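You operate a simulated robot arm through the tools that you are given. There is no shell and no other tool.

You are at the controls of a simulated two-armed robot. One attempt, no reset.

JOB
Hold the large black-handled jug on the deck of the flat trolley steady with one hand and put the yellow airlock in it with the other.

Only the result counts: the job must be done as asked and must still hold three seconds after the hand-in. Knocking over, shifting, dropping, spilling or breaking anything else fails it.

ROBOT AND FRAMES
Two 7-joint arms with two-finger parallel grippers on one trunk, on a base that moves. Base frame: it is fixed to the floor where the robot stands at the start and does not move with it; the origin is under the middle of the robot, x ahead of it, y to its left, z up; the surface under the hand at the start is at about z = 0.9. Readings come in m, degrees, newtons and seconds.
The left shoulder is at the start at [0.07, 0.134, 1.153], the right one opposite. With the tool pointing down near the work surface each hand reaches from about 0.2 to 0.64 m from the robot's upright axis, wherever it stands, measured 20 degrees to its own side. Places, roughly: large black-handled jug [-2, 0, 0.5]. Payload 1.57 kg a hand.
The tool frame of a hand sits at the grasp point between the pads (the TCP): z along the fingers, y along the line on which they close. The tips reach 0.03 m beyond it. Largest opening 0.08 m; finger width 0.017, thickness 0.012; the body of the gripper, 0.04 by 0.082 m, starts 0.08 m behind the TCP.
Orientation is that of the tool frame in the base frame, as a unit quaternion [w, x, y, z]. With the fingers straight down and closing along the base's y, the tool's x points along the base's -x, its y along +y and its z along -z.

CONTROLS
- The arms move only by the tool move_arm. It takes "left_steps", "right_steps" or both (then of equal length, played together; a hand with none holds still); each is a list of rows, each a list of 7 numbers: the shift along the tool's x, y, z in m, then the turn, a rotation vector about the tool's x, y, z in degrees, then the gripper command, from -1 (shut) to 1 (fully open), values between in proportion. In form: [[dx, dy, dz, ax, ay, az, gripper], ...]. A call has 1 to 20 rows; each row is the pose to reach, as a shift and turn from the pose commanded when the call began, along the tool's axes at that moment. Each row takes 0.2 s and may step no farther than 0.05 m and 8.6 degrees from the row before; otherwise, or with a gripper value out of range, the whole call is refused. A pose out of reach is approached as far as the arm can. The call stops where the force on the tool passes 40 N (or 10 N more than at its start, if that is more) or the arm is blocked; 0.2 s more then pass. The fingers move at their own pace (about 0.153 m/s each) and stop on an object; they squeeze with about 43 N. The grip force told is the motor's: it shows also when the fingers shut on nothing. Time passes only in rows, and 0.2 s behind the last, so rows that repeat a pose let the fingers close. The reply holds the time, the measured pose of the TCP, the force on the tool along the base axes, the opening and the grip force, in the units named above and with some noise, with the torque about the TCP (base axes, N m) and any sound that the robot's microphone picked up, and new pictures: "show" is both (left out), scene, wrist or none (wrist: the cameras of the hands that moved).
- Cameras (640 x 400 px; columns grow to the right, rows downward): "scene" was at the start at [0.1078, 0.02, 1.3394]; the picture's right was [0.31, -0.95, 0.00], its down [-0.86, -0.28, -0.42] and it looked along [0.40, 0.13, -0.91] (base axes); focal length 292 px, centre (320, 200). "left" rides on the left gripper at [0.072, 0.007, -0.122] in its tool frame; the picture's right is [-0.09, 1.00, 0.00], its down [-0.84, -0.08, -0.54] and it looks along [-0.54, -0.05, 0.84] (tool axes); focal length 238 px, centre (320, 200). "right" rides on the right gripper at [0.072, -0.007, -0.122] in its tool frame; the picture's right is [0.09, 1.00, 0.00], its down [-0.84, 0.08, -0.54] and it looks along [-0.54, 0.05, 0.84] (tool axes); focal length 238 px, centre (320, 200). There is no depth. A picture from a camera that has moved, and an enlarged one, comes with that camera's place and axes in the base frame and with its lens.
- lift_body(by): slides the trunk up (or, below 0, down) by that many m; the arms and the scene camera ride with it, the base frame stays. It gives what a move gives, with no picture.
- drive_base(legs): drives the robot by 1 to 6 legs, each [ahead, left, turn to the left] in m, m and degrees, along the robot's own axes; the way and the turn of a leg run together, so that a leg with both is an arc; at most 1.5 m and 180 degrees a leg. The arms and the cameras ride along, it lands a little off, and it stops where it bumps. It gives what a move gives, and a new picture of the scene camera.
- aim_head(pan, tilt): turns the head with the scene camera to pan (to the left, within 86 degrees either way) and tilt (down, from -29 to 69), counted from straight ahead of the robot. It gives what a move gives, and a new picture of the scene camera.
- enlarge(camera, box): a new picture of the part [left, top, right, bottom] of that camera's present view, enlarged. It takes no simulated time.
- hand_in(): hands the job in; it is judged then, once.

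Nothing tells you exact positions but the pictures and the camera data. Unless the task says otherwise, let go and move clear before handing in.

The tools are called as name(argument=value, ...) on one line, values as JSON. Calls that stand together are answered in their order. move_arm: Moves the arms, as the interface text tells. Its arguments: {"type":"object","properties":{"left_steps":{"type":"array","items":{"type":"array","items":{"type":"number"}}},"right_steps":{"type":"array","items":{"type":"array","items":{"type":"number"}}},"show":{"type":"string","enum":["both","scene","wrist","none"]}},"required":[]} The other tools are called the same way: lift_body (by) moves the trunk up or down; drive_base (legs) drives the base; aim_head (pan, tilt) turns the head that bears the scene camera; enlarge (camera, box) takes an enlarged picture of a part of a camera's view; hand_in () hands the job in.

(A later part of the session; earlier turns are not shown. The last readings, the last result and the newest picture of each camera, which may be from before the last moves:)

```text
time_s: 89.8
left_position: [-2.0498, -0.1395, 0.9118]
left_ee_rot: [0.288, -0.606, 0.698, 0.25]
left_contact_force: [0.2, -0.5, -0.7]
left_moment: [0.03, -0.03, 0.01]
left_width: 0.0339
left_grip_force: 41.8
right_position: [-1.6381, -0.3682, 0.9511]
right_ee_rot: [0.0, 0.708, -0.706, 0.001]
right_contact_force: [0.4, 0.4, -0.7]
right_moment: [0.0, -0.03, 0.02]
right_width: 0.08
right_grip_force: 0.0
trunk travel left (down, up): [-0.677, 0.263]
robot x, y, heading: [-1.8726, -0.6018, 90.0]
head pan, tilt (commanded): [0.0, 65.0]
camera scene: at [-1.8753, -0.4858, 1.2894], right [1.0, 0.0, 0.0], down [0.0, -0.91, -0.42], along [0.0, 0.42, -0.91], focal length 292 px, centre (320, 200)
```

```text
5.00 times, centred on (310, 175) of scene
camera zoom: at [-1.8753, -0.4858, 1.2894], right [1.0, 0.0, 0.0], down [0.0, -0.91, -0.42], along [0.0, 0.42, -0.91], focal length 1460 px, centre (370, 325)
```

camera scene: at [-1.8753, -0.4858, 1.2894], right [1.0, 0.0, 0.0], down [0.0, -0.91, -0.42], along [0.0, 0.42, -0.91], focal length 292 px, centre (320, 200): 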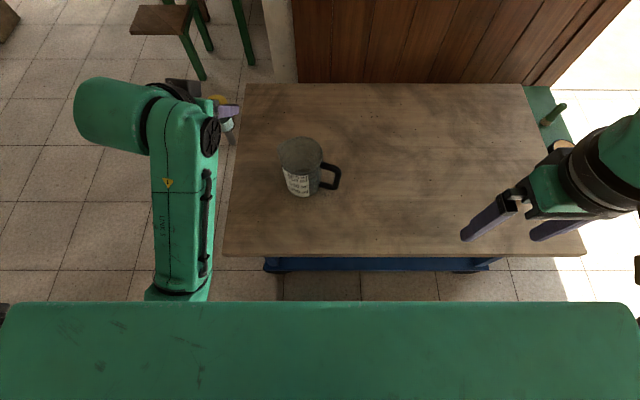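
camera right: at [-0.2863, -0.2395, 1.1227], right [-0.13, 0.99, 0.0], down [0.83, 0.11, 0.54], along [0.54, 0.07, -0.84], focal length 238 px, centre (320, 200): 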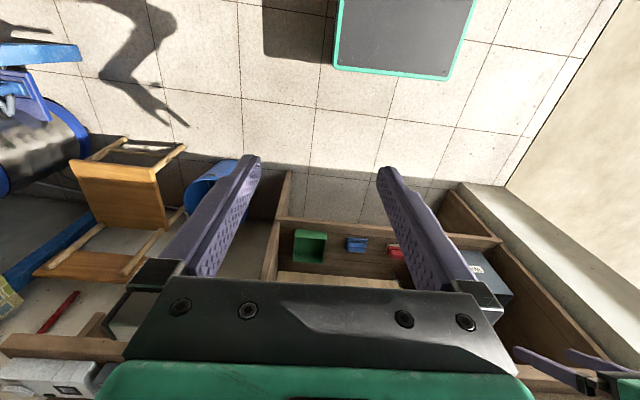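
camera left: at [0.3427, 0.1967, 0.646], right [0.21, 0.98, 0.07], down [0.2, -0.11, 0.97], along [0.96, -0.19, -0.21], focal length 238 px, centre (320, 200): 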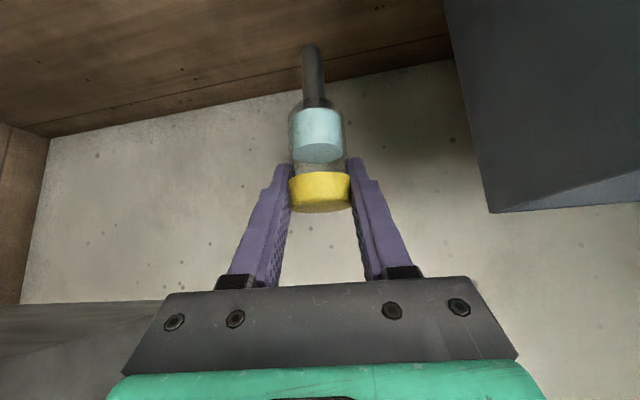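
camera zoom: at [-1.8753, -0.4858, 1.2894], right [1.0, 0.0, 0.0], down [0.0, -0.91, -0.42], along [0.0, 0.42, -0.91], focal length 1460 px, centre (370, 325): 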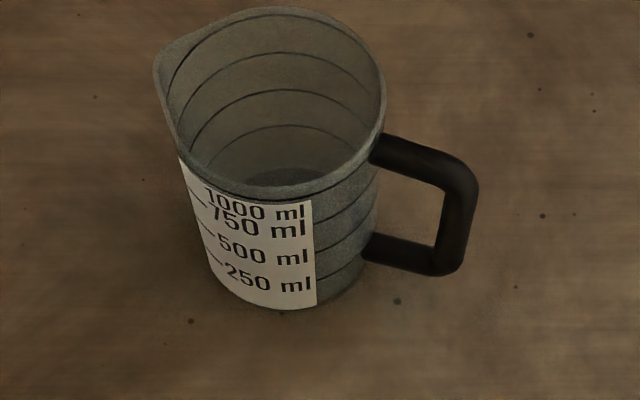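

The jug axis is about (-1.924, -0.07), the rim is at z 0.664, and the handle points about 15° toward me with its bar near (-1.830, -0.095). I'll bring the right hand above the handle at a safe height, turned so its fingers straddle the bar.

move_arm(right_steps=[[-0.0273, 0.0192, 0.0091, 0, 0, -7.5, 1], [-0.0545, 0.0384, 0.0182, 0, 0, -15, 1], [-0.0818, 0.0576, 0.0273, 0, 0, -22.5, 1], [-0.109, 0.0768, 0.0364, 0, 0, -30, 1], [-0.1363, 0.096, 0.0455, 0, 0, -37.5, 1], [-0.1636, 0.1152, 0.0546, 0, 0, -45, 1], [-0.1908, 0.1344, 0.0637, 0, 0, -52.5, 1], [-0.2181, 0.1536, 0.0728, 0, 0, -60, 1], [-0.2453, 0.1728, 0.0819, 0, 0, -67.5, 1], [-0.2726, 0.192, 0.091, 0, 0, -75, 1]], show="both")

```text
time_s: 92.0
left_position: [-2.05, -0.1392, 0.9119]
left_ee_rot: [0.29, -0.606, 0.698, 0.251]
left_contact_force: [-0.2, 0.5, -1.3]
left_moment: [0.03, -0.01, 0.01]
left_width: 0.0339
left_grip_force: 41.4
right_position: [-1.8129, -0.2485, 0.8861]
right_ee_rot: [-0.042, 0.976, -0.215, -0.008]
right_contact_force: [-0.3, -0.1, 0.9]
right_moment: [0.04, -0.01, -0.02]
right_width: 0.0799
right_grip_force: 0.0
right hand out of reach, approached as far as the arm can: row 7, 8, 9, 10
trunk travel left (down, up): [-0.677, 0.263]
robot x, y, heading: [-1.8737, -0.5965, 90.0]
head pan, tilt (commanded): [0.0, 65.0]
camera scene: at [-1.8767, -0.4864, 1.2895], right [1.0, 0.0, 0.0], down [0.0, -0.91, -0.42], along [0.0, 0.42, -0.91], focal length 292 px, centre (320, 200)
camera right: at [-1.7452, -0.2829, 1.0053], right [-0.34, -0.94, -0.08], down [-0.79, 0.23, 0.56], along [-0.51, 0.25, -0.82], focal length 238 px, centre (320, 200)
```

scene: 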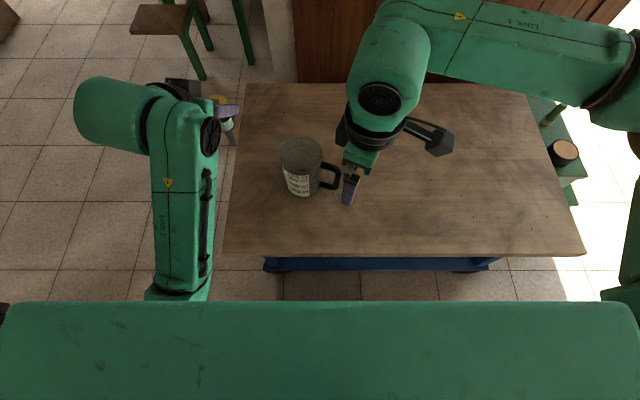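
right: 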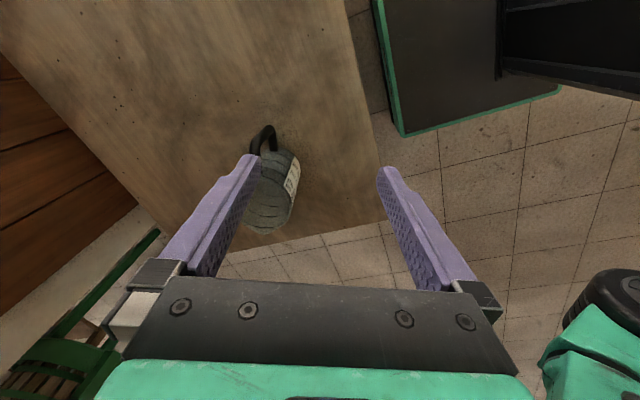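

The right wrist ran out of travel turning that way. A better grip comes in from the right, tilted about 45° with the wrist camera on top and turned the other way. I'll back the hand off first and see where it lands.

move_arm(right_steps=[[0.0097, 0.0363, -0.01, 0, 0, 7.5, 1], [0.0195, 0.0725, -0.02, 0, 0, 15, 1], [0.0292, 0.1088, -0.03, 0, 0, 22.5, 1], [0.0389, 0.145, -0.04, 0, 0, 30, 1]], show="scene")

```text
time_s: 93.0
left_position: [-2.0503, -0.1395, 0.9122]
left_ee_rot: [0.288, -0.607, 0.697, 0.251]
left_contact_force: [-0.4, -1.4, -0.4]
left_moment: [0.04, 0.0, 0.0]
left_width: 0.0336
left_grip_force: 41.6
right_position: [-1.8374, -0.383, 0.9137]
right_ee_rot: [-0.051, 0.899, -0.435, -0.019]
right_contact_force: [7.5, 42.1, 3.3]
right_moment: [-5.64, 0.83, 3.18]
right_width: 0.0799
right_grip_force: 0.0
trunk travel left (down, up): [-0.677, 0.263]
robot x, y, heading: [-1.8793, -0.6004, 90.0]
head pan, tilt (commanded): [0.0, 65.0]
stopped in row 4 (right hand): the force on the tool passed its limit at 163 N (the readings are from after the stop); the commanded pose is now the measured one
camera scene: at [-1.8764, -0.4864, 1.2895], right [1.0, 0.0, 0.0], down [0.0, -0.91, -0.42], along [0.0, 0.42, -0.91], focal length 292 px, centre (320, 200)
```

scene: 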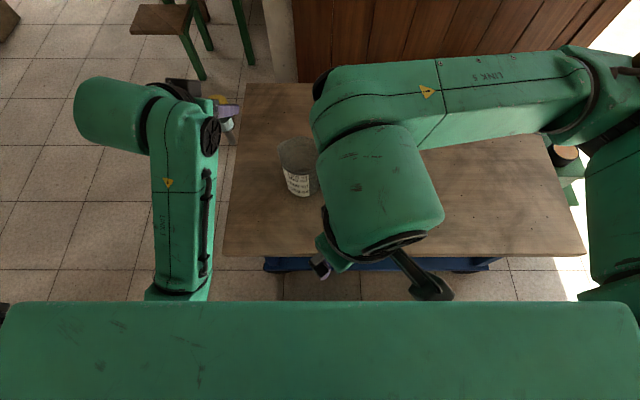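

The wrist camera brushed the robot's own body during that retreat and the motion stopped; the trolley wasn't involved. I'll ease the hand forward first, then to the right while unwinding the wrist the other way.

move_arm(right_steps=[[-0.0312, -0.0247, 0.0043, 0, 0, 0, 1], [-0.0624, -0.0494, 0.0086, 0, 0, 0, 1]], show="both")

```text
time_s: 93.6
left_position: [-2.0489, -0.1388, 0.9122]
left_ee_rot: [0.287, -0.607, 0.697, 0.251]
left_contact_force: [-0.8, -0.4, 0.1]
left_moment: [0.02, -0.03, 0.03]
left_width: 0.034
left_grip_force: 42.1
right_position: [-1.8346, -0.306, 0.9133]
right_ee_rot: [-0.049, 0.899, -0.436, -0.018]
right_contact_force: [-0.4, 0.2, 0.2]
right_moment: [0.03, 0.02, -0.03]
right_width: 0.08
right_grip_force: 0.1
trunk travel left (down, up): [-0.677, 0.263]
robot x, y, heading: [-1.8759, -0.5968, 90.0]
head pan, tilt (commanded): [0.0, 65.0]
camera scene: at [-1.8753, -0.4851, 1.2893], right [1.0, 0.0, 0.0], down [0.0, -0.91, -0.42], along [0.0, 0.42, -0.91], focal length 292 px, centre (320, 200)
camera right: at [-1.7854, -0.3701, 1.0293], right [-0.72, -0.69, -0.08], down [-0.59, 0.55, 0.6], along [-0.37, 0.48, -0.8], focal length 238 px, centre (320, 200)
```

scene: 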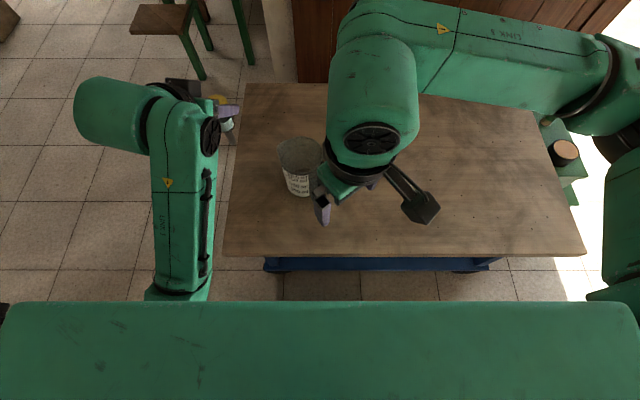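
right: 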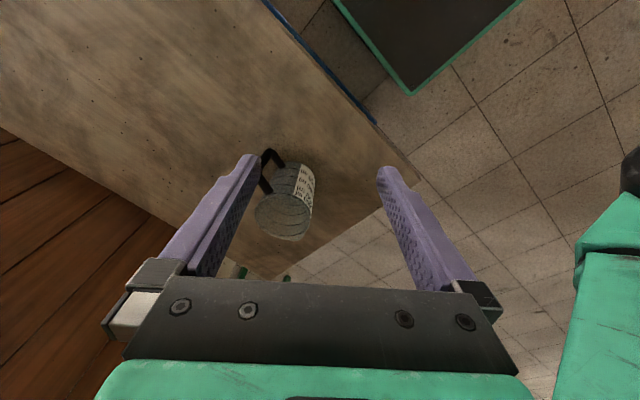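

Clear of contact, with readings back to zero. Now I'll move right while turning the wrist the natural way.

move_arm(right_steps=[[0.0062, -0.0149, -0.0034, 0, 0, 8, 1], [0.0124, -0.0299, -0.0068, 0, 0, 16, 1], [0.0186, -0.0448, -0.0102, 0, 0, 24, 1], [0.0248, -0.0597, -0.0136, 0, 0, 32, 1], [0.031, -0.0747, -0.017, 0, 0, 40, 1], [0.0371, -0.0896, -0.0203, 0, 0, 48, 1], [0.0433, -0.1045, -0.0237, 0, 0, 56, 1], [0.0495, -0.1194, -0.0271, 0, 0, 64, 1], [0.0557, -0.1344, -0.0305, 0, 0, 72, 1], [0.0619, -0.1493, -0.0339, 0, 0, 80, 1]], show="both")

```text
time_s: 95.8
left_position: [-2.05, -0.1417, 0.9129]
left_ee_rot: [0.288, -0.606, 0.698, 0.251]
left_contact_force: [0.0, 0.6, -0.4]
left_moment: [-0.02, 0.0, -0.01]
left_width: 0.0339
left_grip_force: 41.3
right_position: [-1.6793, -0.2652, 0.9523]
right_ee_rot: [0.025, -0.408, 0.911, 0.047]
right_contact_force: [0.1, 0.3, -0.1]
right_moment: [0.03, 0.02, -0.01]
right_width: 0.0802
right_grip_force: 0.1
trunk travel left (down, up): [-0.677, 0.263]
robot x, y, heading: [-1.8739, -0.5993, 90.0]
head pan, tilt (commanded): [0.0, 65.0]
camera scene: at [-1.8747, -0.4866, 1.2895], right [1.0, 0.0, 0.0], down [0.0, -0.91, -0.42], along [0.0, 0.42, -0.91], focal length 292 px, centre (320, 200)
camera right: at [-1.7228, -0.3355, 1.0669], right [-0.8, 0.59, 0.06], down [0.5, 0.61, 0.61], along [0.33, 0.52, -0.79], focal length 238 px, centre (320, 200)
```

scene: 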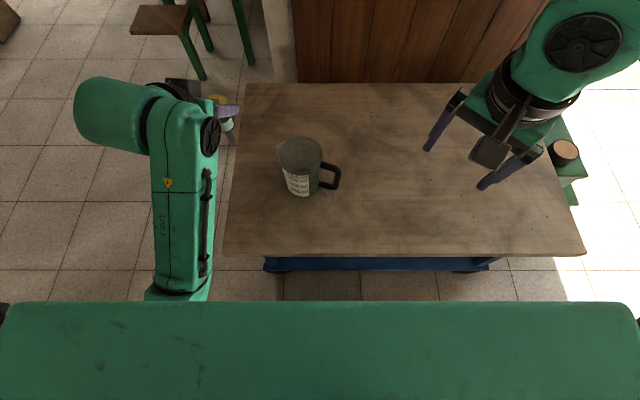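
right: 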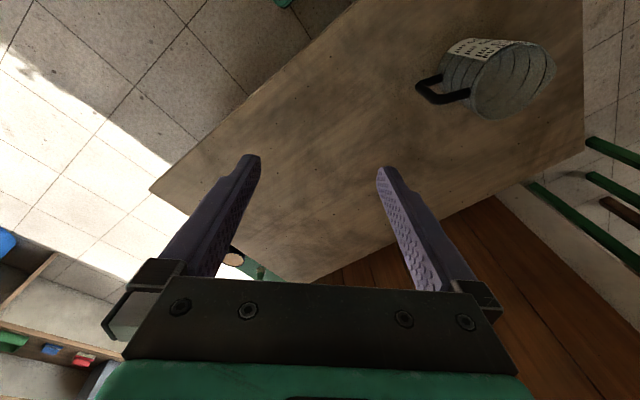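

The wrist is free this way. I'll now tilt the right hand so it points down-left toward the handle with its camera on top, at a safe height over the empty part of the deck.

move_arm(right_steps=[[-0.0051, 0.0075, 0.0162, -1.91, 4.24, 6.23, 1], [-0.0102, 0.0151, 0.0324, -3.82, 8.48, 12.46, 1], [-0.0153, 0.0226, 0.0485, -5.73, 12.72, 18.69, 1], [-0.0204, 0.0302, 0.0647, -7.64, 16.96, 24.92, 1], [-0.0256, 0.0377, 0.0809, -9.55, 21.2, 31.15, 1], [-0.0307, 0.0452, 0.0971, -11.46, 25.44, 37.38, 1], [-0.0358, 0.0528, 0.1133, -13.37, 29.68, 43.61, 1], [-0.0409, 0.0603, 0.1294, -15.28, 33.92, 49.84, 1], [-0.046, 0.0679, 0.1456, -17.19, 38.16, 56.07, 1], [-0.0511, 0.0754, 0.1618, -19.1, 42.4, 62.3, 1]], show="both")

```text
time_s: 98.0
left_position: [-2.0494, -0.1398, 0.9112]
left_ee_rot: [0.289, -0.606, 0.697, 0.251]
left_contact_force: [-0.9, -0.1, 0.1]
left_moment: [-0.05, -0.04, 0.01]
left_width: 0.0342
left_grip_force: 41.5
right_position: [-1.7029, -0.161, 0.8006]
right_ee_rot: [-0.379, 0.121, 0.916, 0.05]
right_contact_force: [-0.1, -0.1, 0.0]
right_moment: [0.0, 0.01, -0.03]
right_width: 0.0799
right_grip_force: 0.0
trunk travel left (down, up): [-0.677, 0.263]
robot x, y, heading: [-1.8753, -0.599, 90.1]
head pan, tilt (commanded): [0.0, 65.0]
camera scene: at [-1.875, -0.4859, 1.2894], right [1.0, 0.0, 0.0], down [0.0, -0.91, -0.42], along [0.0, 0.42, -0.91], focal length 292 px, centre (320, 200)
camera right: at [-1.67, -0.1754, 0.9363], right [0.19, 0.98, 0.06], down [0.96, -0.18, -0.21], along [-0.19, 0.1, -0.98], focal length 238 px, centre (320, 200)
```

scene: 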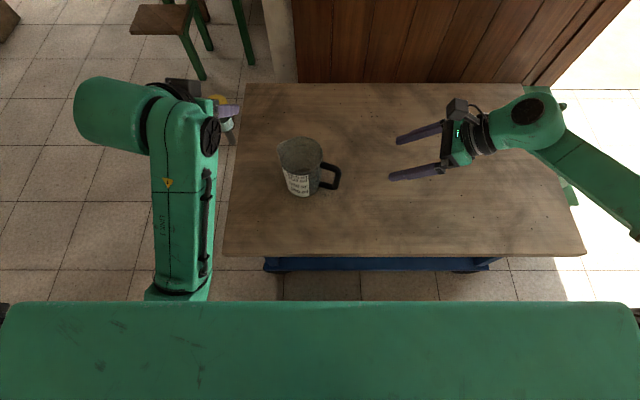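
right: 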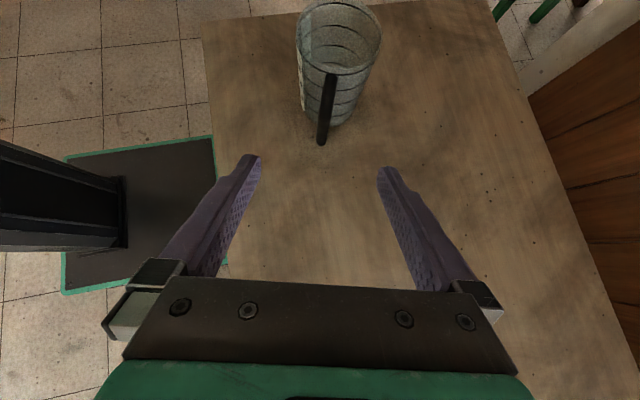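

The right hand now points at the handle with a clear view down on it. I'll enlarge this view for an accurate fix.

enlarge(camera="right", box=[260, 0, 420, 160])

enlarge(camera="scene", box=[260, 90, 560, 265])

```text
2.50 times, centred on (340, 80) of right
camera zoom: at [-1.67, -0.1754, 0.9363], right [0.19, 0.98, 0.06], down [0.96, -0.18, -0.21], along [-0.19, 0.1, -0.98], focal length 596 px, centre (270, 500)
```

zoom: 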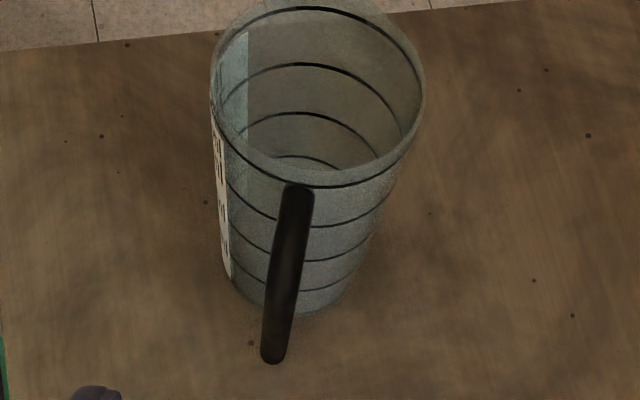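

```text
2.13 times, centred on (410, 178) of scene
camera zoom: at [-1.875, -0.4859, 1.2894], right [1.0, 0.0, 0.0], down [0.0, -0.91, -0.42], along [0.0, 0.42, -0.91], focal length 623 px, centre (128, 248)
```

zoom: 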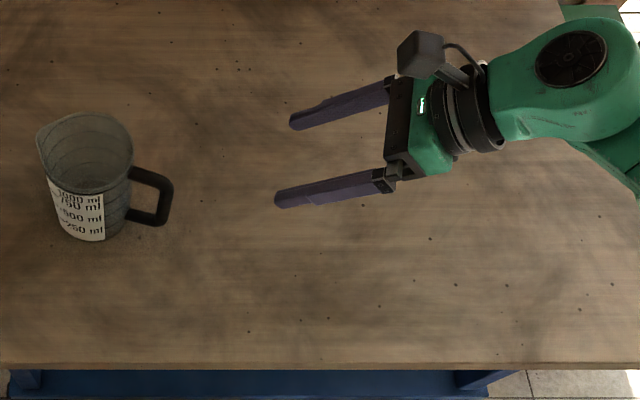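

Triangulating against spots on the deck, I get:
- Deck surface: z ≈ 0.548
- Jug axis: (-1.922, -0.086)
- Rim: z ≈ 0.687
- Handle bar: (-1.8325, -0.117), from z 0.585 to 0.672

I'll move the right hand to a pre-grasp point in line with the handle.

move_arm(right_steps=[[-0.0067, 0.001, 0.0313, -0.94, 0, 0.94, 1], [-0.0135, 0.002, 0.0625, -1.89, 0, 1.89, 1], [-0.0202, 0.003, 0.0938, -2.83, 0, 2.83, 1]], show="both")

enlarge(camera="right", box=[220, 30, 420, 230])

enlarge(camera="scene", box=[260, 100, 440, 220])

```text
time_s: 98.8
left_position: [-2.0492, -0.14, 0.9116]
left_ee_rot: [0.288, -0.606, 0.697, 0.251]
left_contact_force: [0.4, 0.5, -0.2]
left_moment: [0.02, 0.02, 0.01]
left_width: 0.0339
left_grip_force: 41.8
right_position: [-1.752, -0.1421, 0.7179]
right_ee_rot: [-0.376, 0.152, 0.912, 0.063]
right_contact_force: [-0.6, 0.3, 0.6]
right_moment: [0.01, -0.03, 0.0]
right_width: 0.08
right_grip_force: 0.2
trunk travel left (down, up): [-0.677, 0.263]
robot x, y, heading: [-1.8729, -0.5961, 89.9]
head pan, tilt (commanded): [0.0, 65.0]
camera scene: at [-1.8758, -0.4856, 1.2894], right [1.0, 0.0, 0.0], down [0.0, -0.91, -0.42], along [0.0, 0.42, -0.91], focal length 292 px, centre (320, 200)
camera right: at [-1.7207, -0.1596, 0.8547], right [0.26, 0.96, 0.06], down [0.95, -0.24, -0.21], along [-0.18, 0.11, -0.98], focal length 238 px, centre (320, 200)
```

scene: 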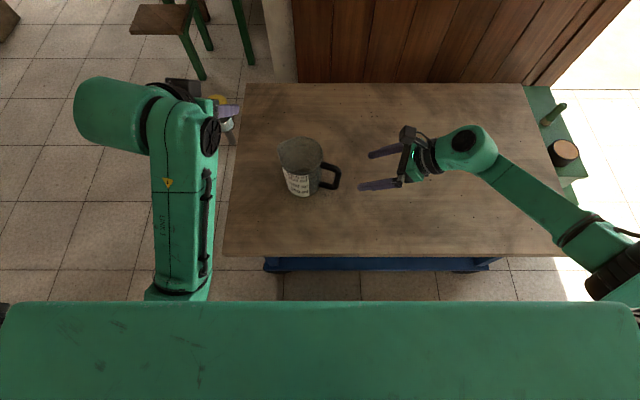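
right: 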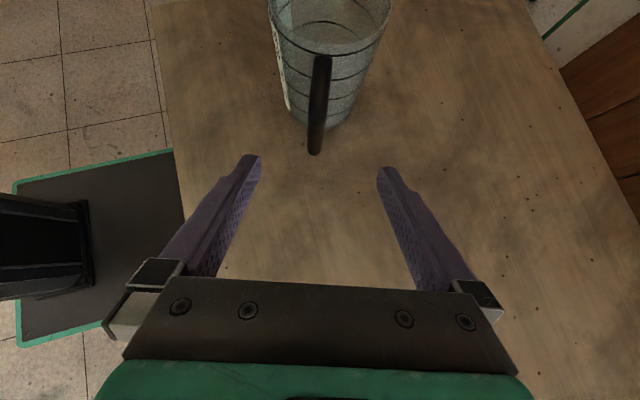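

```text
2.00 times, centred on (320, 130) of right
camera zoom: at [-1.7207, -0.1596, 0.8547], right [0.26, 0.96, 0.06], down [0.95, -0.24, -0.21], along [-0.18, 0.11, -0.98], focal length 477 px, centre (320, 340)
```

zoom: 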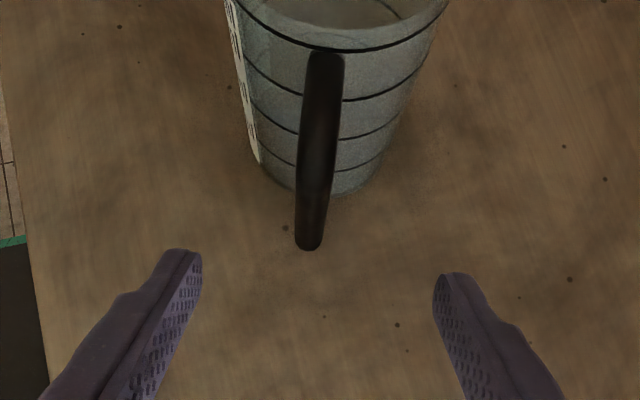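

```text
3.33 times, centred on (350, 160) of scene
camera zoom: at [-1.8758, -0.4856, 1.2894], right [1.0, 0.0, 0.0], down [0.0, -0.91, -0.42], along [0.0, 0.42, -0.91], focal length 973 px, centre (220, 333)
```

zoom: 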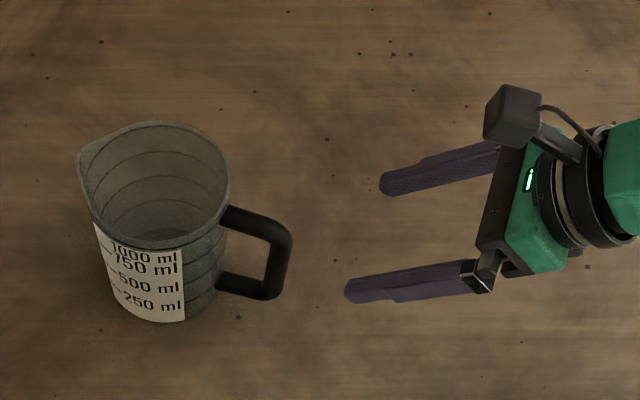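

The refined handle bar centre is (-1.834, -0.117), in line with the hand. I'll advance most of the way and check that the handle sits between the fingers.

move_arm(right_steps=[[0, -0.0007, 0.0283, 0, 0, 0, 1], [0, -0.0013, 0.0567, 0, 0, 0, 1], [0, -0.002, 0.085, 0, 0, 0, 1]], show="both")

enlarge(camera="right", box=[220, 80, 420, 280])

enlarge(camera="scene", box=[260, 100, 440, 220])

```text
time_s: 99.6
left_position: [-2.0502, -0.1399, 0.9122]
left_ee_rot: [0.288, -0.606, 0.698, 0.251]
left_contact_force: [-0.2, -0.4, -0.2]
left_moment: [-0.01, -0.02, 0.04]
left_width: 0.0339
left_grip_force: 41.9
right_position: [-1.81, -0.1242, 0.658]
right_ee_rot: [-0.376, 0.152, 0.912, 0.061]
right_contact_force: [0.8, 0.9, -0.2]
right_moment: [0.01, 0.04, -0.01]
right_width: 0.0802
right_grip_force: 0.0
trunk travel left (down, up): [-0.677, 0.263]
robot x, y, heading: [-1.8767, -0.5946, 90.1]
head pan, tilt (commanded): [0.0, 65.0]
camera scene: at [-1.876, -0.4856, 1.2894], right [1.0, 0.0, 0.0], down [0.0, -0.91, -0.42], along [0.0, 0.42, -0.91], focal length 292 px, centre (320, 200)
camera right: at [-1.779, -0.1406, 0.7948], right [0.26, 0.96, 0.06], down [0.95, -0.24, -0.21], along [-0.18, 0.11, -0.98], focal length 238 px, centre (320, 200)
```

scene: 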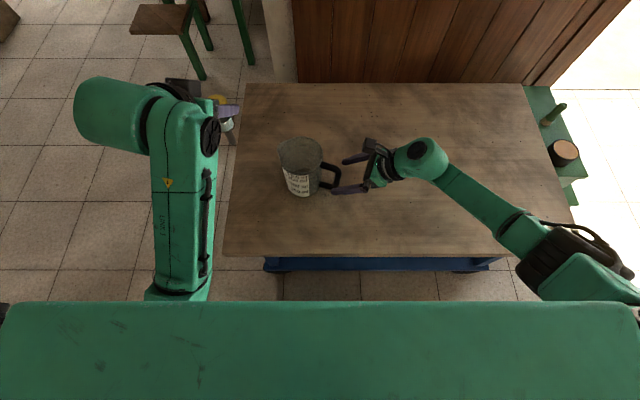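
right: 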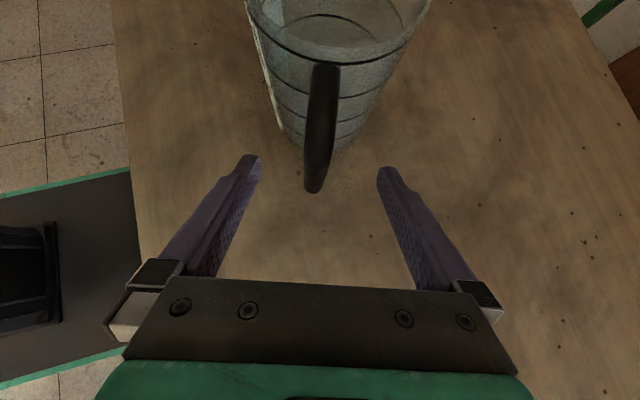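

```text
2.00 times, centred on (320, 180) of right
camera zoom: at [-1.779, -0.1406, 0.7948], right [0.26, 0.96, 0.06], down [0.95, -0.24, -0.21], along [-0.18, 0.11, -0.98], focal length 477 px, centre (320, 240)
```

zoom: 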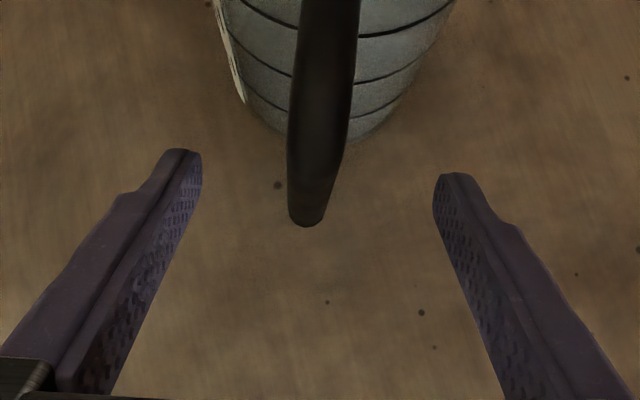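

```text
3.33 times, centred on (350, 160) of scene
camera zoom: at [-1.876, -0.4856, 1.2894], right [1.0, 0.0, 0.0], down [0.0, -0.91, -0.42], along [0.0, 0.42, -0.91], focal length 973 px, centre (220, 333)
```

zoom: 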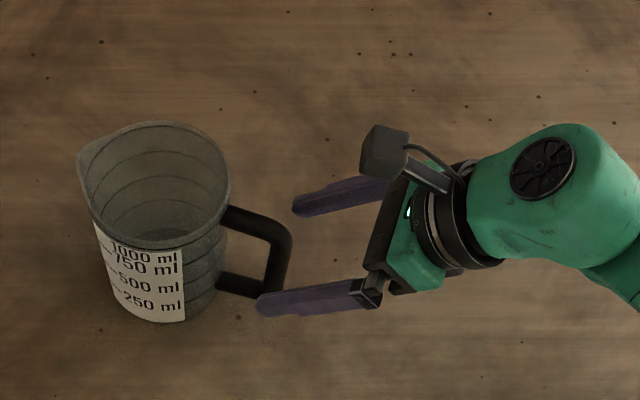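

The handle bar is centred to within about 2 mm. I'll advance the last 36 mm, then check before closing.

move_arm(right_steps=[[0, -0.0011, 0.018, 0, 0, 0, 1], [0, -0.0022, 0.036, 0, 0, 0, 1]], show="both")

enlarge(camera="right", box=[220, 80, 420, 280])

enlarge(camera="scene", box=[260, 100, 440, 220])

```text
time_s: 100.2
left_position: [-2.0495, -0.1389, 0.9125]
left_ee_rot: [0.287, -0.607, 0.697, 0.251]
left_contact_force: [0.5, -0.7, -0.5]
left_moment: [0.0, -0.01, 0.01]
left_width: 0.0339
left_grip_force: 41.8
right_position: [-1.8337, -0.1197, 0.6338]
right_ee_rot: [-0.376, 0.152, 0.912, 0.063]
right_contact_force: [-0.4, 0.3, 0.3]
right_moment: [0.01, 0.0, 0.03]
right_width: 0.0802
right_grip_force: 0.0
trunk travel left (down, up): [-0.677, 0.263]
robot x, y, heading: [-1.8752, -0.5999, 89.9]
head pan, tilt (commanded): [0.0, 65.0]
camera scene: at [-1.8757, -0.486, 1.2894], right [1.0, 0.0, 0.0], down [0.0, -0.91, -0.42], along [0.0, 0.42, -0.91], focal length 292 px, centre (320, 200)
camera right: at [-1.8025, -0.1366, 0.7708], right [0.26, 0.96, 0.06], down [0.95, -0.24, -0.21], along [-0.18, 0.11, -0.98], focal length 238 px, centre (320, 200)
```

scene: 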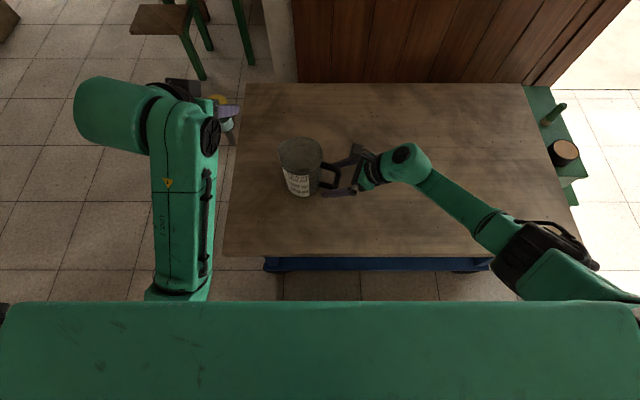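
right: 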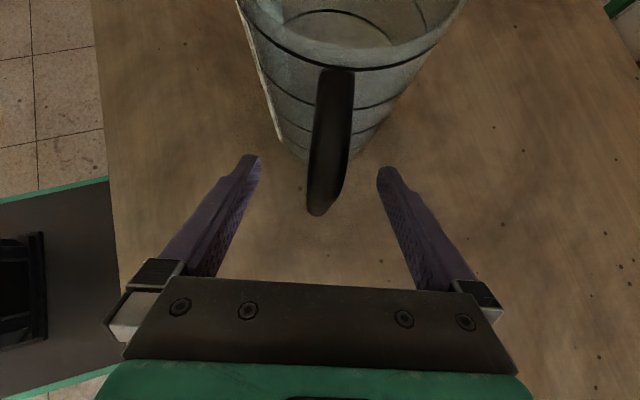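

```text
2.00 times, centred on (320, 180) of right
camera zoom: at [-1.8025, -0.1366, 0.7708], right [0.26, 0.96, 0.06], down [0.95, -0.24, -0.21], along [-0.18, 0.11, -0.98], focal length 477 px, centre (320, 240)
```

zoom: 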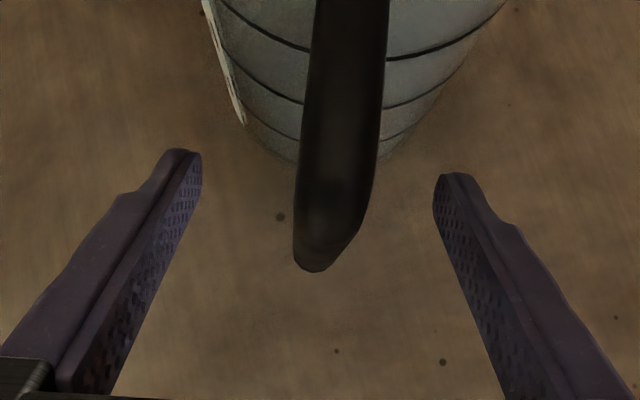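

```text
3.33 times, centred on (350, 160) of scene
camera zoom: at [-1.8757, -0.486, 1.2894], right [1.0, 0.0, 0.0], down [0.0, -0.91, -0.42], along [0.0, 0.42, -0.91], focal length 973 px, centre (220, 333)
```

zoom: 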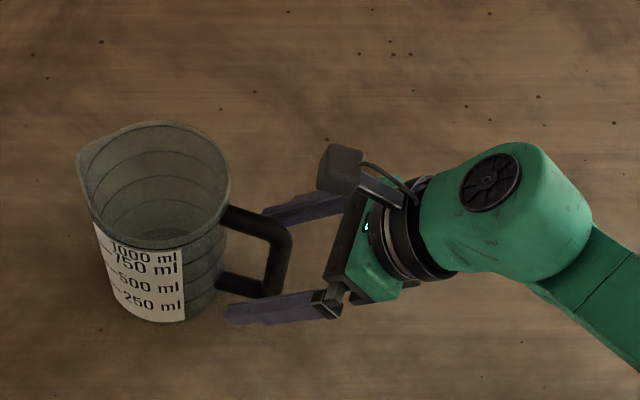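

The bar sits centred between the fingers. I'll close partway first to confirm neither finger pushes the jug.

move_arm(right_steps=[[0, 0, 0, 0, 0, 0, 0.2], [0, 0, 0, 0, 0, 0, -0.3], [0, 0, 0, 0, 0, 0, -0.3]], show="wrist")

enlarge(camera="right", box=[220, 80, 420, 280])

```text
time_s: 101.0
left_position: [-2.0488, -0.1409, 0.9129]
left_ee_rot: [0.289, -0.606, 0.697, 0.251]
left_contact_force: [0.1, 0.5, -0.2]
left_moment: [-0.04, 0.0, 0.0]
left_width: 0.0338
left_grip_force: 40.8
right_position: [-1.8339, -0.1197, 0.6351]
right_ee_rot: [-0.375, 0.152, 0.912, 0.062]
right_contact_force: [-0.3, -0.6, 0.3]
right_moment: [0.02, -0.01, 0.0]
right_width: 0.0281
right_grip_force: 0.2
trunk travel left (down, up): [-0.677, 0.263]
robot x, y, heading: [-1.8753, -0.5989, 89.9]
head pan, tilt (commanded): [0.0, 65.0]
camera right: at [-1.8023, -0.1368, 0.7709], right [0.26, 0.96, 0.06], down [0.95, -0.24, -0.21], along [-0.18, 0.11, -0.98], focal length 238 px, centre (320, 200)
```

right: 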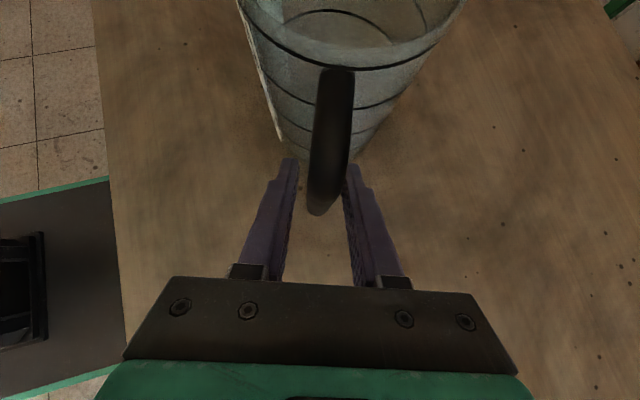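

```text
2.00 times, centred on (320, 180) of right
camera zoom: at [-1.8023, -0.1368, 0.7709], right [0.26, 0.96, 0.06], down [0.95, -0.24, -0.21], along [-0.18, 0.11, -0.98], focal length 477 px, centre (320, 240)
```

zoom: 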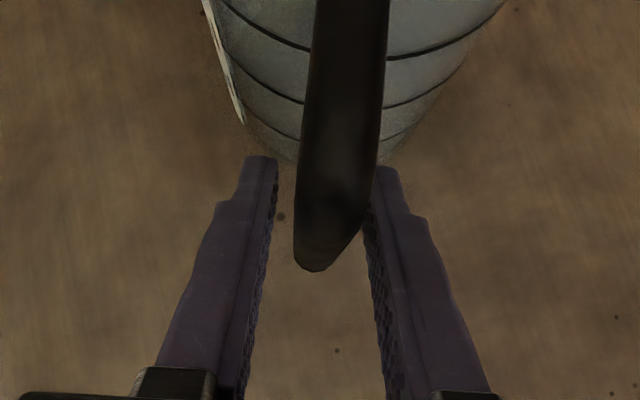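

By the perspective model the bar is centred within about 1 mm. I'll close the right gripper on the handle.

move_arm(right_steps=[[0, 0, 0, 0, 0, 0, -0.5], [0, 0, 0, 0, 0, 0, -0.65], [0, 0, 0, 0, 0, 0, -1], [0, 0, 0, 0, 0, 0, -1]], show="both")

enlarge(camera="scene", box=[260, 100, 440, 220])

```text
time_s: 102.0
left_position: [-2.0494, -0.1401, 0.9117]
left_ee_rot: [0.29, -0.606, 0.697, 0.252]
left_contact_force: [-0.4, -0.7, -0.8]
left_moment: [-0.02, 0.0, 0.0]
left_width: 0.0337
left_grip_force: 41.8
right_position: [-1.833, -0.1198, 0.634]
right_ee_rot: [-0.376, 0.152, 0.912, 0.062]
right_contact_force: [-0.4, 0.2, 0.0]
right_moment: [0.0, 0.0, 0.01]
right_width: 0.0163
right_grip_force: 31.6
trunk travel left (down, up): [-0.677, 0.263]
robot x, y, heading: [-1.8757, -0.5958, 90.1]
head pan, tilt (commanded): [0.0, 65.0]
camera scene: at [-1.8754, -0.4861, 1.2894], right [1.0, 0.0, 0.0], down [0.0, -0.91, -0.42], along [0.0, 0.42, -0.91], focal length 292 px, centre (320, 200)
camera right: at [-1.8022, -0.1368, 0.7709], right [0.26, 0.96, 0.06], down [0.95, -0.24, -0.21], along [-0.18, 0.11, -0.98], focal length 238 px, centre (320, 200)
```

scene: 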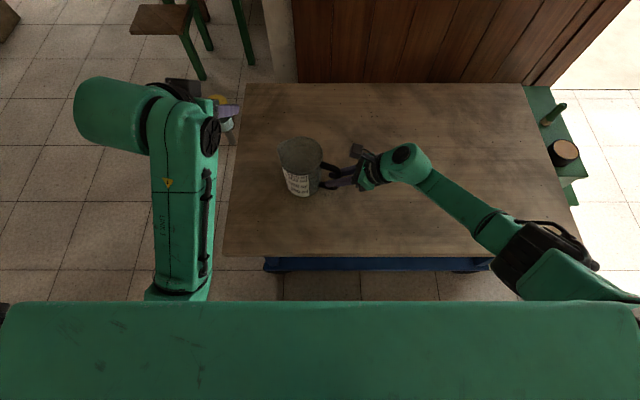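
right: 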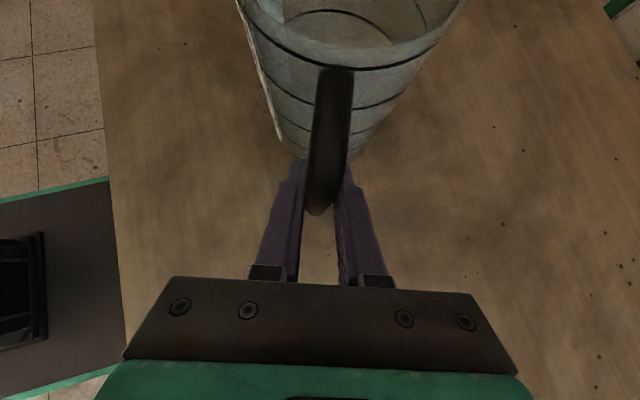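

```text
3.33 times, centred on (350, 160) of scene
camera zoom: at [-1.8754, -0.4861, 1.2894], right [1.0, 0.0, 0.0], down [0.0, -0.91, -0.42], along [0.0, 0.42, -0.91], focal length 973 px, centre (220, 333)
```

zoom: 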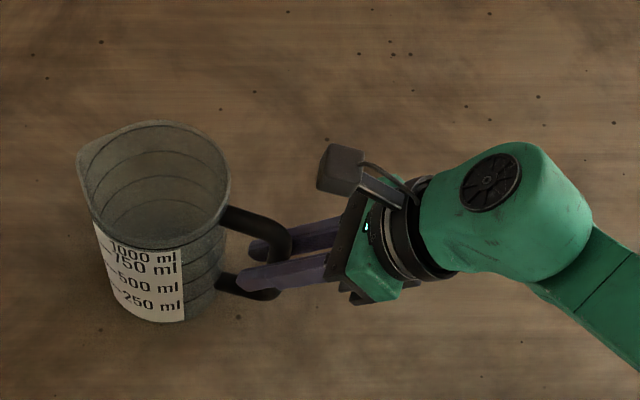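

The jug handle is held with 32 N and the jug hasn't moved. Next I'll yaw the left hand so it comes over the jug from the left, clear of the right hand.

move_arm(left_steps=[[0, 0, 0, 5.65, 0, 5.67, -1], [0, 0, 0, 11.3, 0, 11.34, -1], [0, 0, 0, 16.95, 0, 17.01, -1], [0, 0, 0, 22.6, 0, 22.68, -1]], show="both")

```text
time_s: 103.0
left_position: [-2.0497, -0.1389, 0.9108]
left_ee_rot: [0.348, -0.389, 0.838, 0.161]
left_contact_force: [0.0, 0.6, 0.0]
left_moment: [-0.01, 0.01, 0.0]
left_width: 0.034
left_grip_force: 41.8
right_position: [-1.8344, -0.1197, 0.634]
right_ee_rot: [-0.376, 0.152, 0.912, 0.062]
right_contact_force: [-0.6, 0.3, 0.3]
right_moment: [0.08, 0.04, 0.02]
right_width: 0.016
right_grip_force: 31.4
trunk travel left (down, up): [-0.677, 0.263]
robot x, y, heading: [-1.8758, -0.6012, 90.1]
head pan, tilt (commanded): [0.0, 65.0]
camera scene: at [-1.8759, -0.486, 1.2894], right [1.0, 0.0, 0.0], down [0.0, -0.91, -0.42], along [0.0, 0.42, -0.91], focal length 292 px, centre (320, 200)
camera left: at [-2.1449, -0.2398, 0.9469], right [-0.72, 0.69, 0.07], down [0.19, 0.11, 0.97], along [0.67, 0.71, -0.21], focal length 238 px, centre (320, 200)
```

scene: 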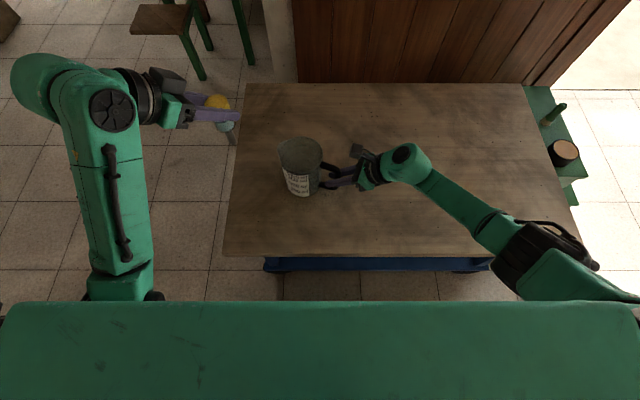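
left: 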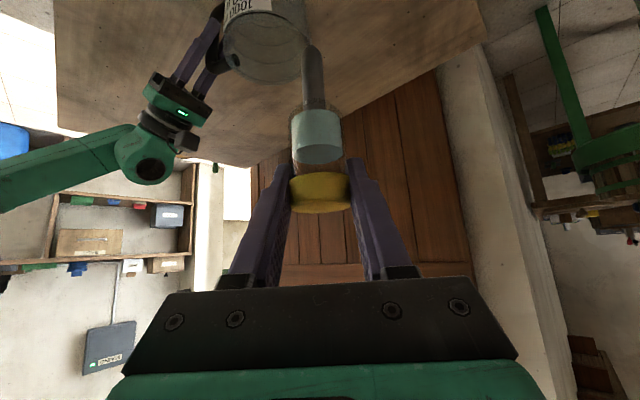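

The left hand is clear and the airlock still hangs straight below the cap. I'll move it over the jug mouth, keeping the stem tip about 9 cm above the rim.

move_arm(left_steps=[[-0.0164, -0.0159, 0.0271, 0, 0, 0, -1], [-0.0328, -0.0317, 0.0542, 0, 0, 0, -1], [-0.0492, -0.0476, 0.0812, 0, 0, 0, -1], [-0.0656, -0.0634, 0.1083, 0, 0, 0, -1]], show="both")

enlarge(camera="scene", box=[240, 60, 420, 220])

enlarge(camera="right", box=[0, 0, 640, 400])

```text
time_s: 104.0
left_position: [-1.9212, -0.0889, 0.8834]
left_ee_rot: [0.346, -0.391, 0.837, 0.163]
left_contact_force: [-0.3, -0.3, -0.3]
left_moment: [-0.02, -0.01, 0.03]
left_width: 0.0338
left_grip_force: 41.3
right_position: [-1.8331, -0.1183, 0.634]
right_ee_rot: [-0.377, 0.152, 0.911, 0.062]
right_contact_force: [-0.3, -0.2, -0.4]
right_moment: [0.04, 0.03, 0.05]
right_width: 0.0163
right_grip_force: 31.6
trunk travel left (down, up): [-0.677, 0.263]
robot x, y, heading: [-1.8754, -0.5989, 89.9]
head pan, tilt (commanded): [0.0, 65.0]
camera scene: at [-1.8744, -0.4858, 1.2894], right [1.0, 0.0, 0.0], down [0.0, -0.91, -0.42], along [0.0, 0.42, -0.91], focal length 292 px, centre (320, 200)
camera left: at [-2.0156, -0.189, 0.9181], right [-0.72, 0.69, 0.07], down [0.19, 0.11, 0.97], along [0.67, 0.72, -0.21], focal length 238 px, centre (320, 200)
```

scene: 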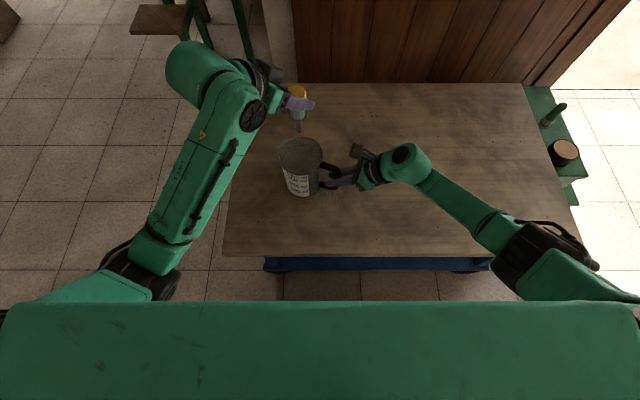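
left: 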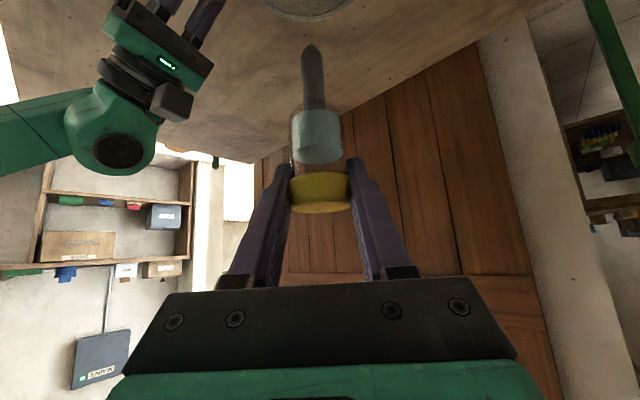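

```text
2.50 times, centred on (330, 140) of scene
camera zoom: at [-1.8744, -0.4858, 1.2894], right [1.0, 0.0, 0.0], down [0.0, -0.91, -0.42], along [0.0, 0.42, -0.91], focal length 730 px, centre (295, 350)
```

zoom: 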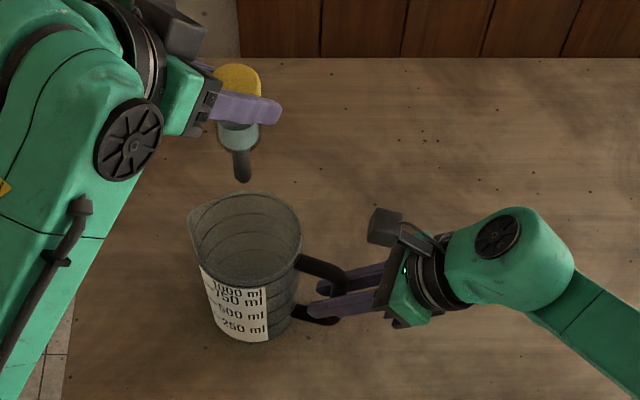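

```text
1.00 times, centred on (320, 200) of right (not enlarged: the box is as wide or as high as the picture)
camera zoom: at [-1.8018, -0.1365, 0.7708], right [0.26, 0.96, 0.06], down [0.95, -0.24, -0.21], along [-0.18, 0.11, -0.98], focal length 238 px, centre (320, 200)
```

zoom: 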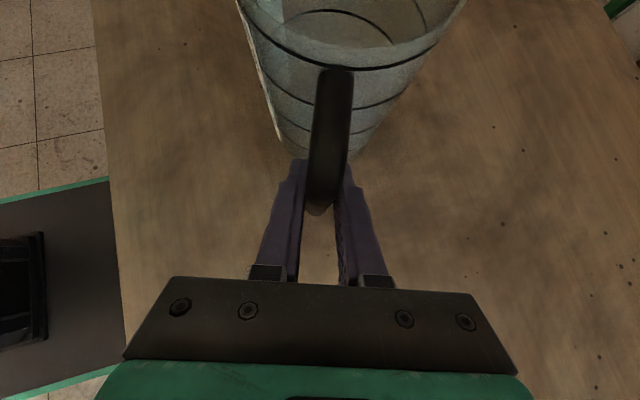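

The stem tip is directly above the jug centre to within about 3 mm. I'll lower until the tip reaches rim height and check again.

move_arm(left_steps=[[0.0165, 0.0009, 0.0165, 0, 0, 0, -1], [0.033, 0.0018, 0.033, 0, 0, 0, -1], [0.0495, 0.0028, 0.0496, 0, 0, 0, -1], [0.066, 0.0028, 0.0661, 0, 0, 0, -1]], show="both")

enlarge(camera="scene", box=[240, 80, 400, 200])

enlarge(camera="right", box=[200, 0, 500, 190])

```text
time_s: 105.0
left_position: [-1.9224, -0.0863, 0.7883]
left_ee_rot: [0.347, -0.39, 0.838, 0.162]
left_contact_force: [-0.6, -0.1, -0.5]
left_moment: [-0.03, -0.01, 0.01]
left_width: 0.034
left_grip_force: 41.5
right_position: [-1.8343, -0.1191, 0.6345]
right_ee_rot: [-0.376, 0.153, 0.912, 0.062]
right_contact_force: [0.1, 0.2, 0.1]
right_moment: [0.07, 0.04, -0.03]
right_width: 0.0163
right_grip_force: 31.5
trunk travel left (down, up): [-0.677, 0.263]
robot x, y, heading: [-1.8785, -0.5967, 90.2]
head pan, tilt (commanded): [0.0, 65.0]
camera scene: at [-1.8754, -0.4861, 1.2895], right [1.0, 0.0, 0.0], down [0.0, -0.91, -0.42], along [0.0, 0.42, -0.91], focal length 292 px, centre (320, 200)
camera left: at [-2.0177, -0.1863, 0.8227], right [-0.72, 0.69, 0.07], down [0.19, 0.11, 0.97], along [0.67, 0.71, -0.21], focal length 238 px, centre (320, 200)
```

scene: 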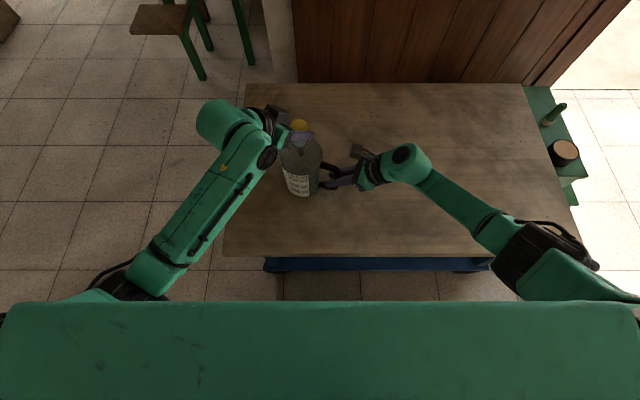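
left: 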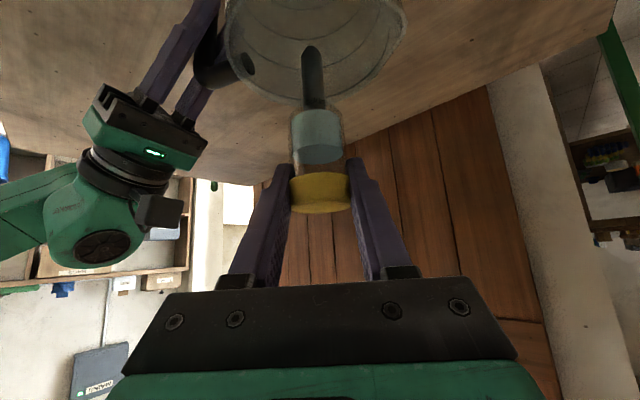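

```text
3.33 times, centred on (320, 140) of scene
camera zoom: at [-1.8754, -0.4861, 1.2895], right [1.0, 0.0, 0.0], down [0.0, -0.91, -0.42], along [0.0, 0.42, -0.91], focal length 973 px, centre (320, 400)
```

zoom: 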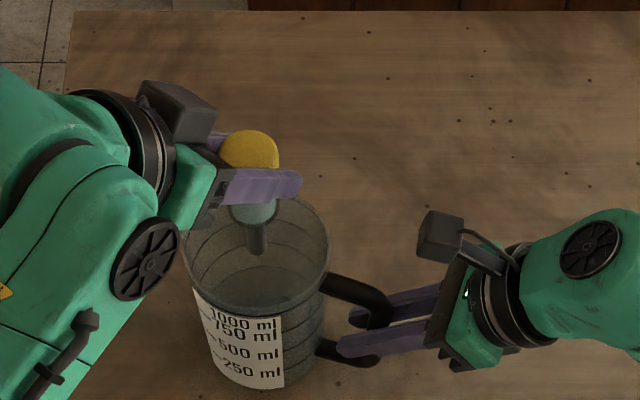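

```text
2.11 times, centred on (350, 95) of right
camera zoom: at [-1.8022, -0.1368, 0.7709], right [0.26, 0.96, 0.06], down [0.95, -0.24, -0.21], along [-0.18, 0.11, -0.98], focal length 502 px, centre (257, 421)
```

zoom: 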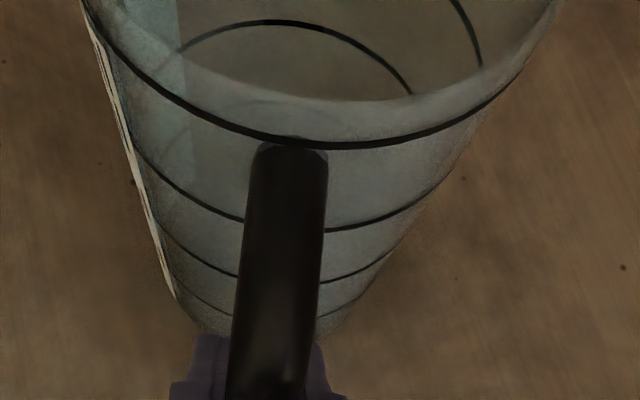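

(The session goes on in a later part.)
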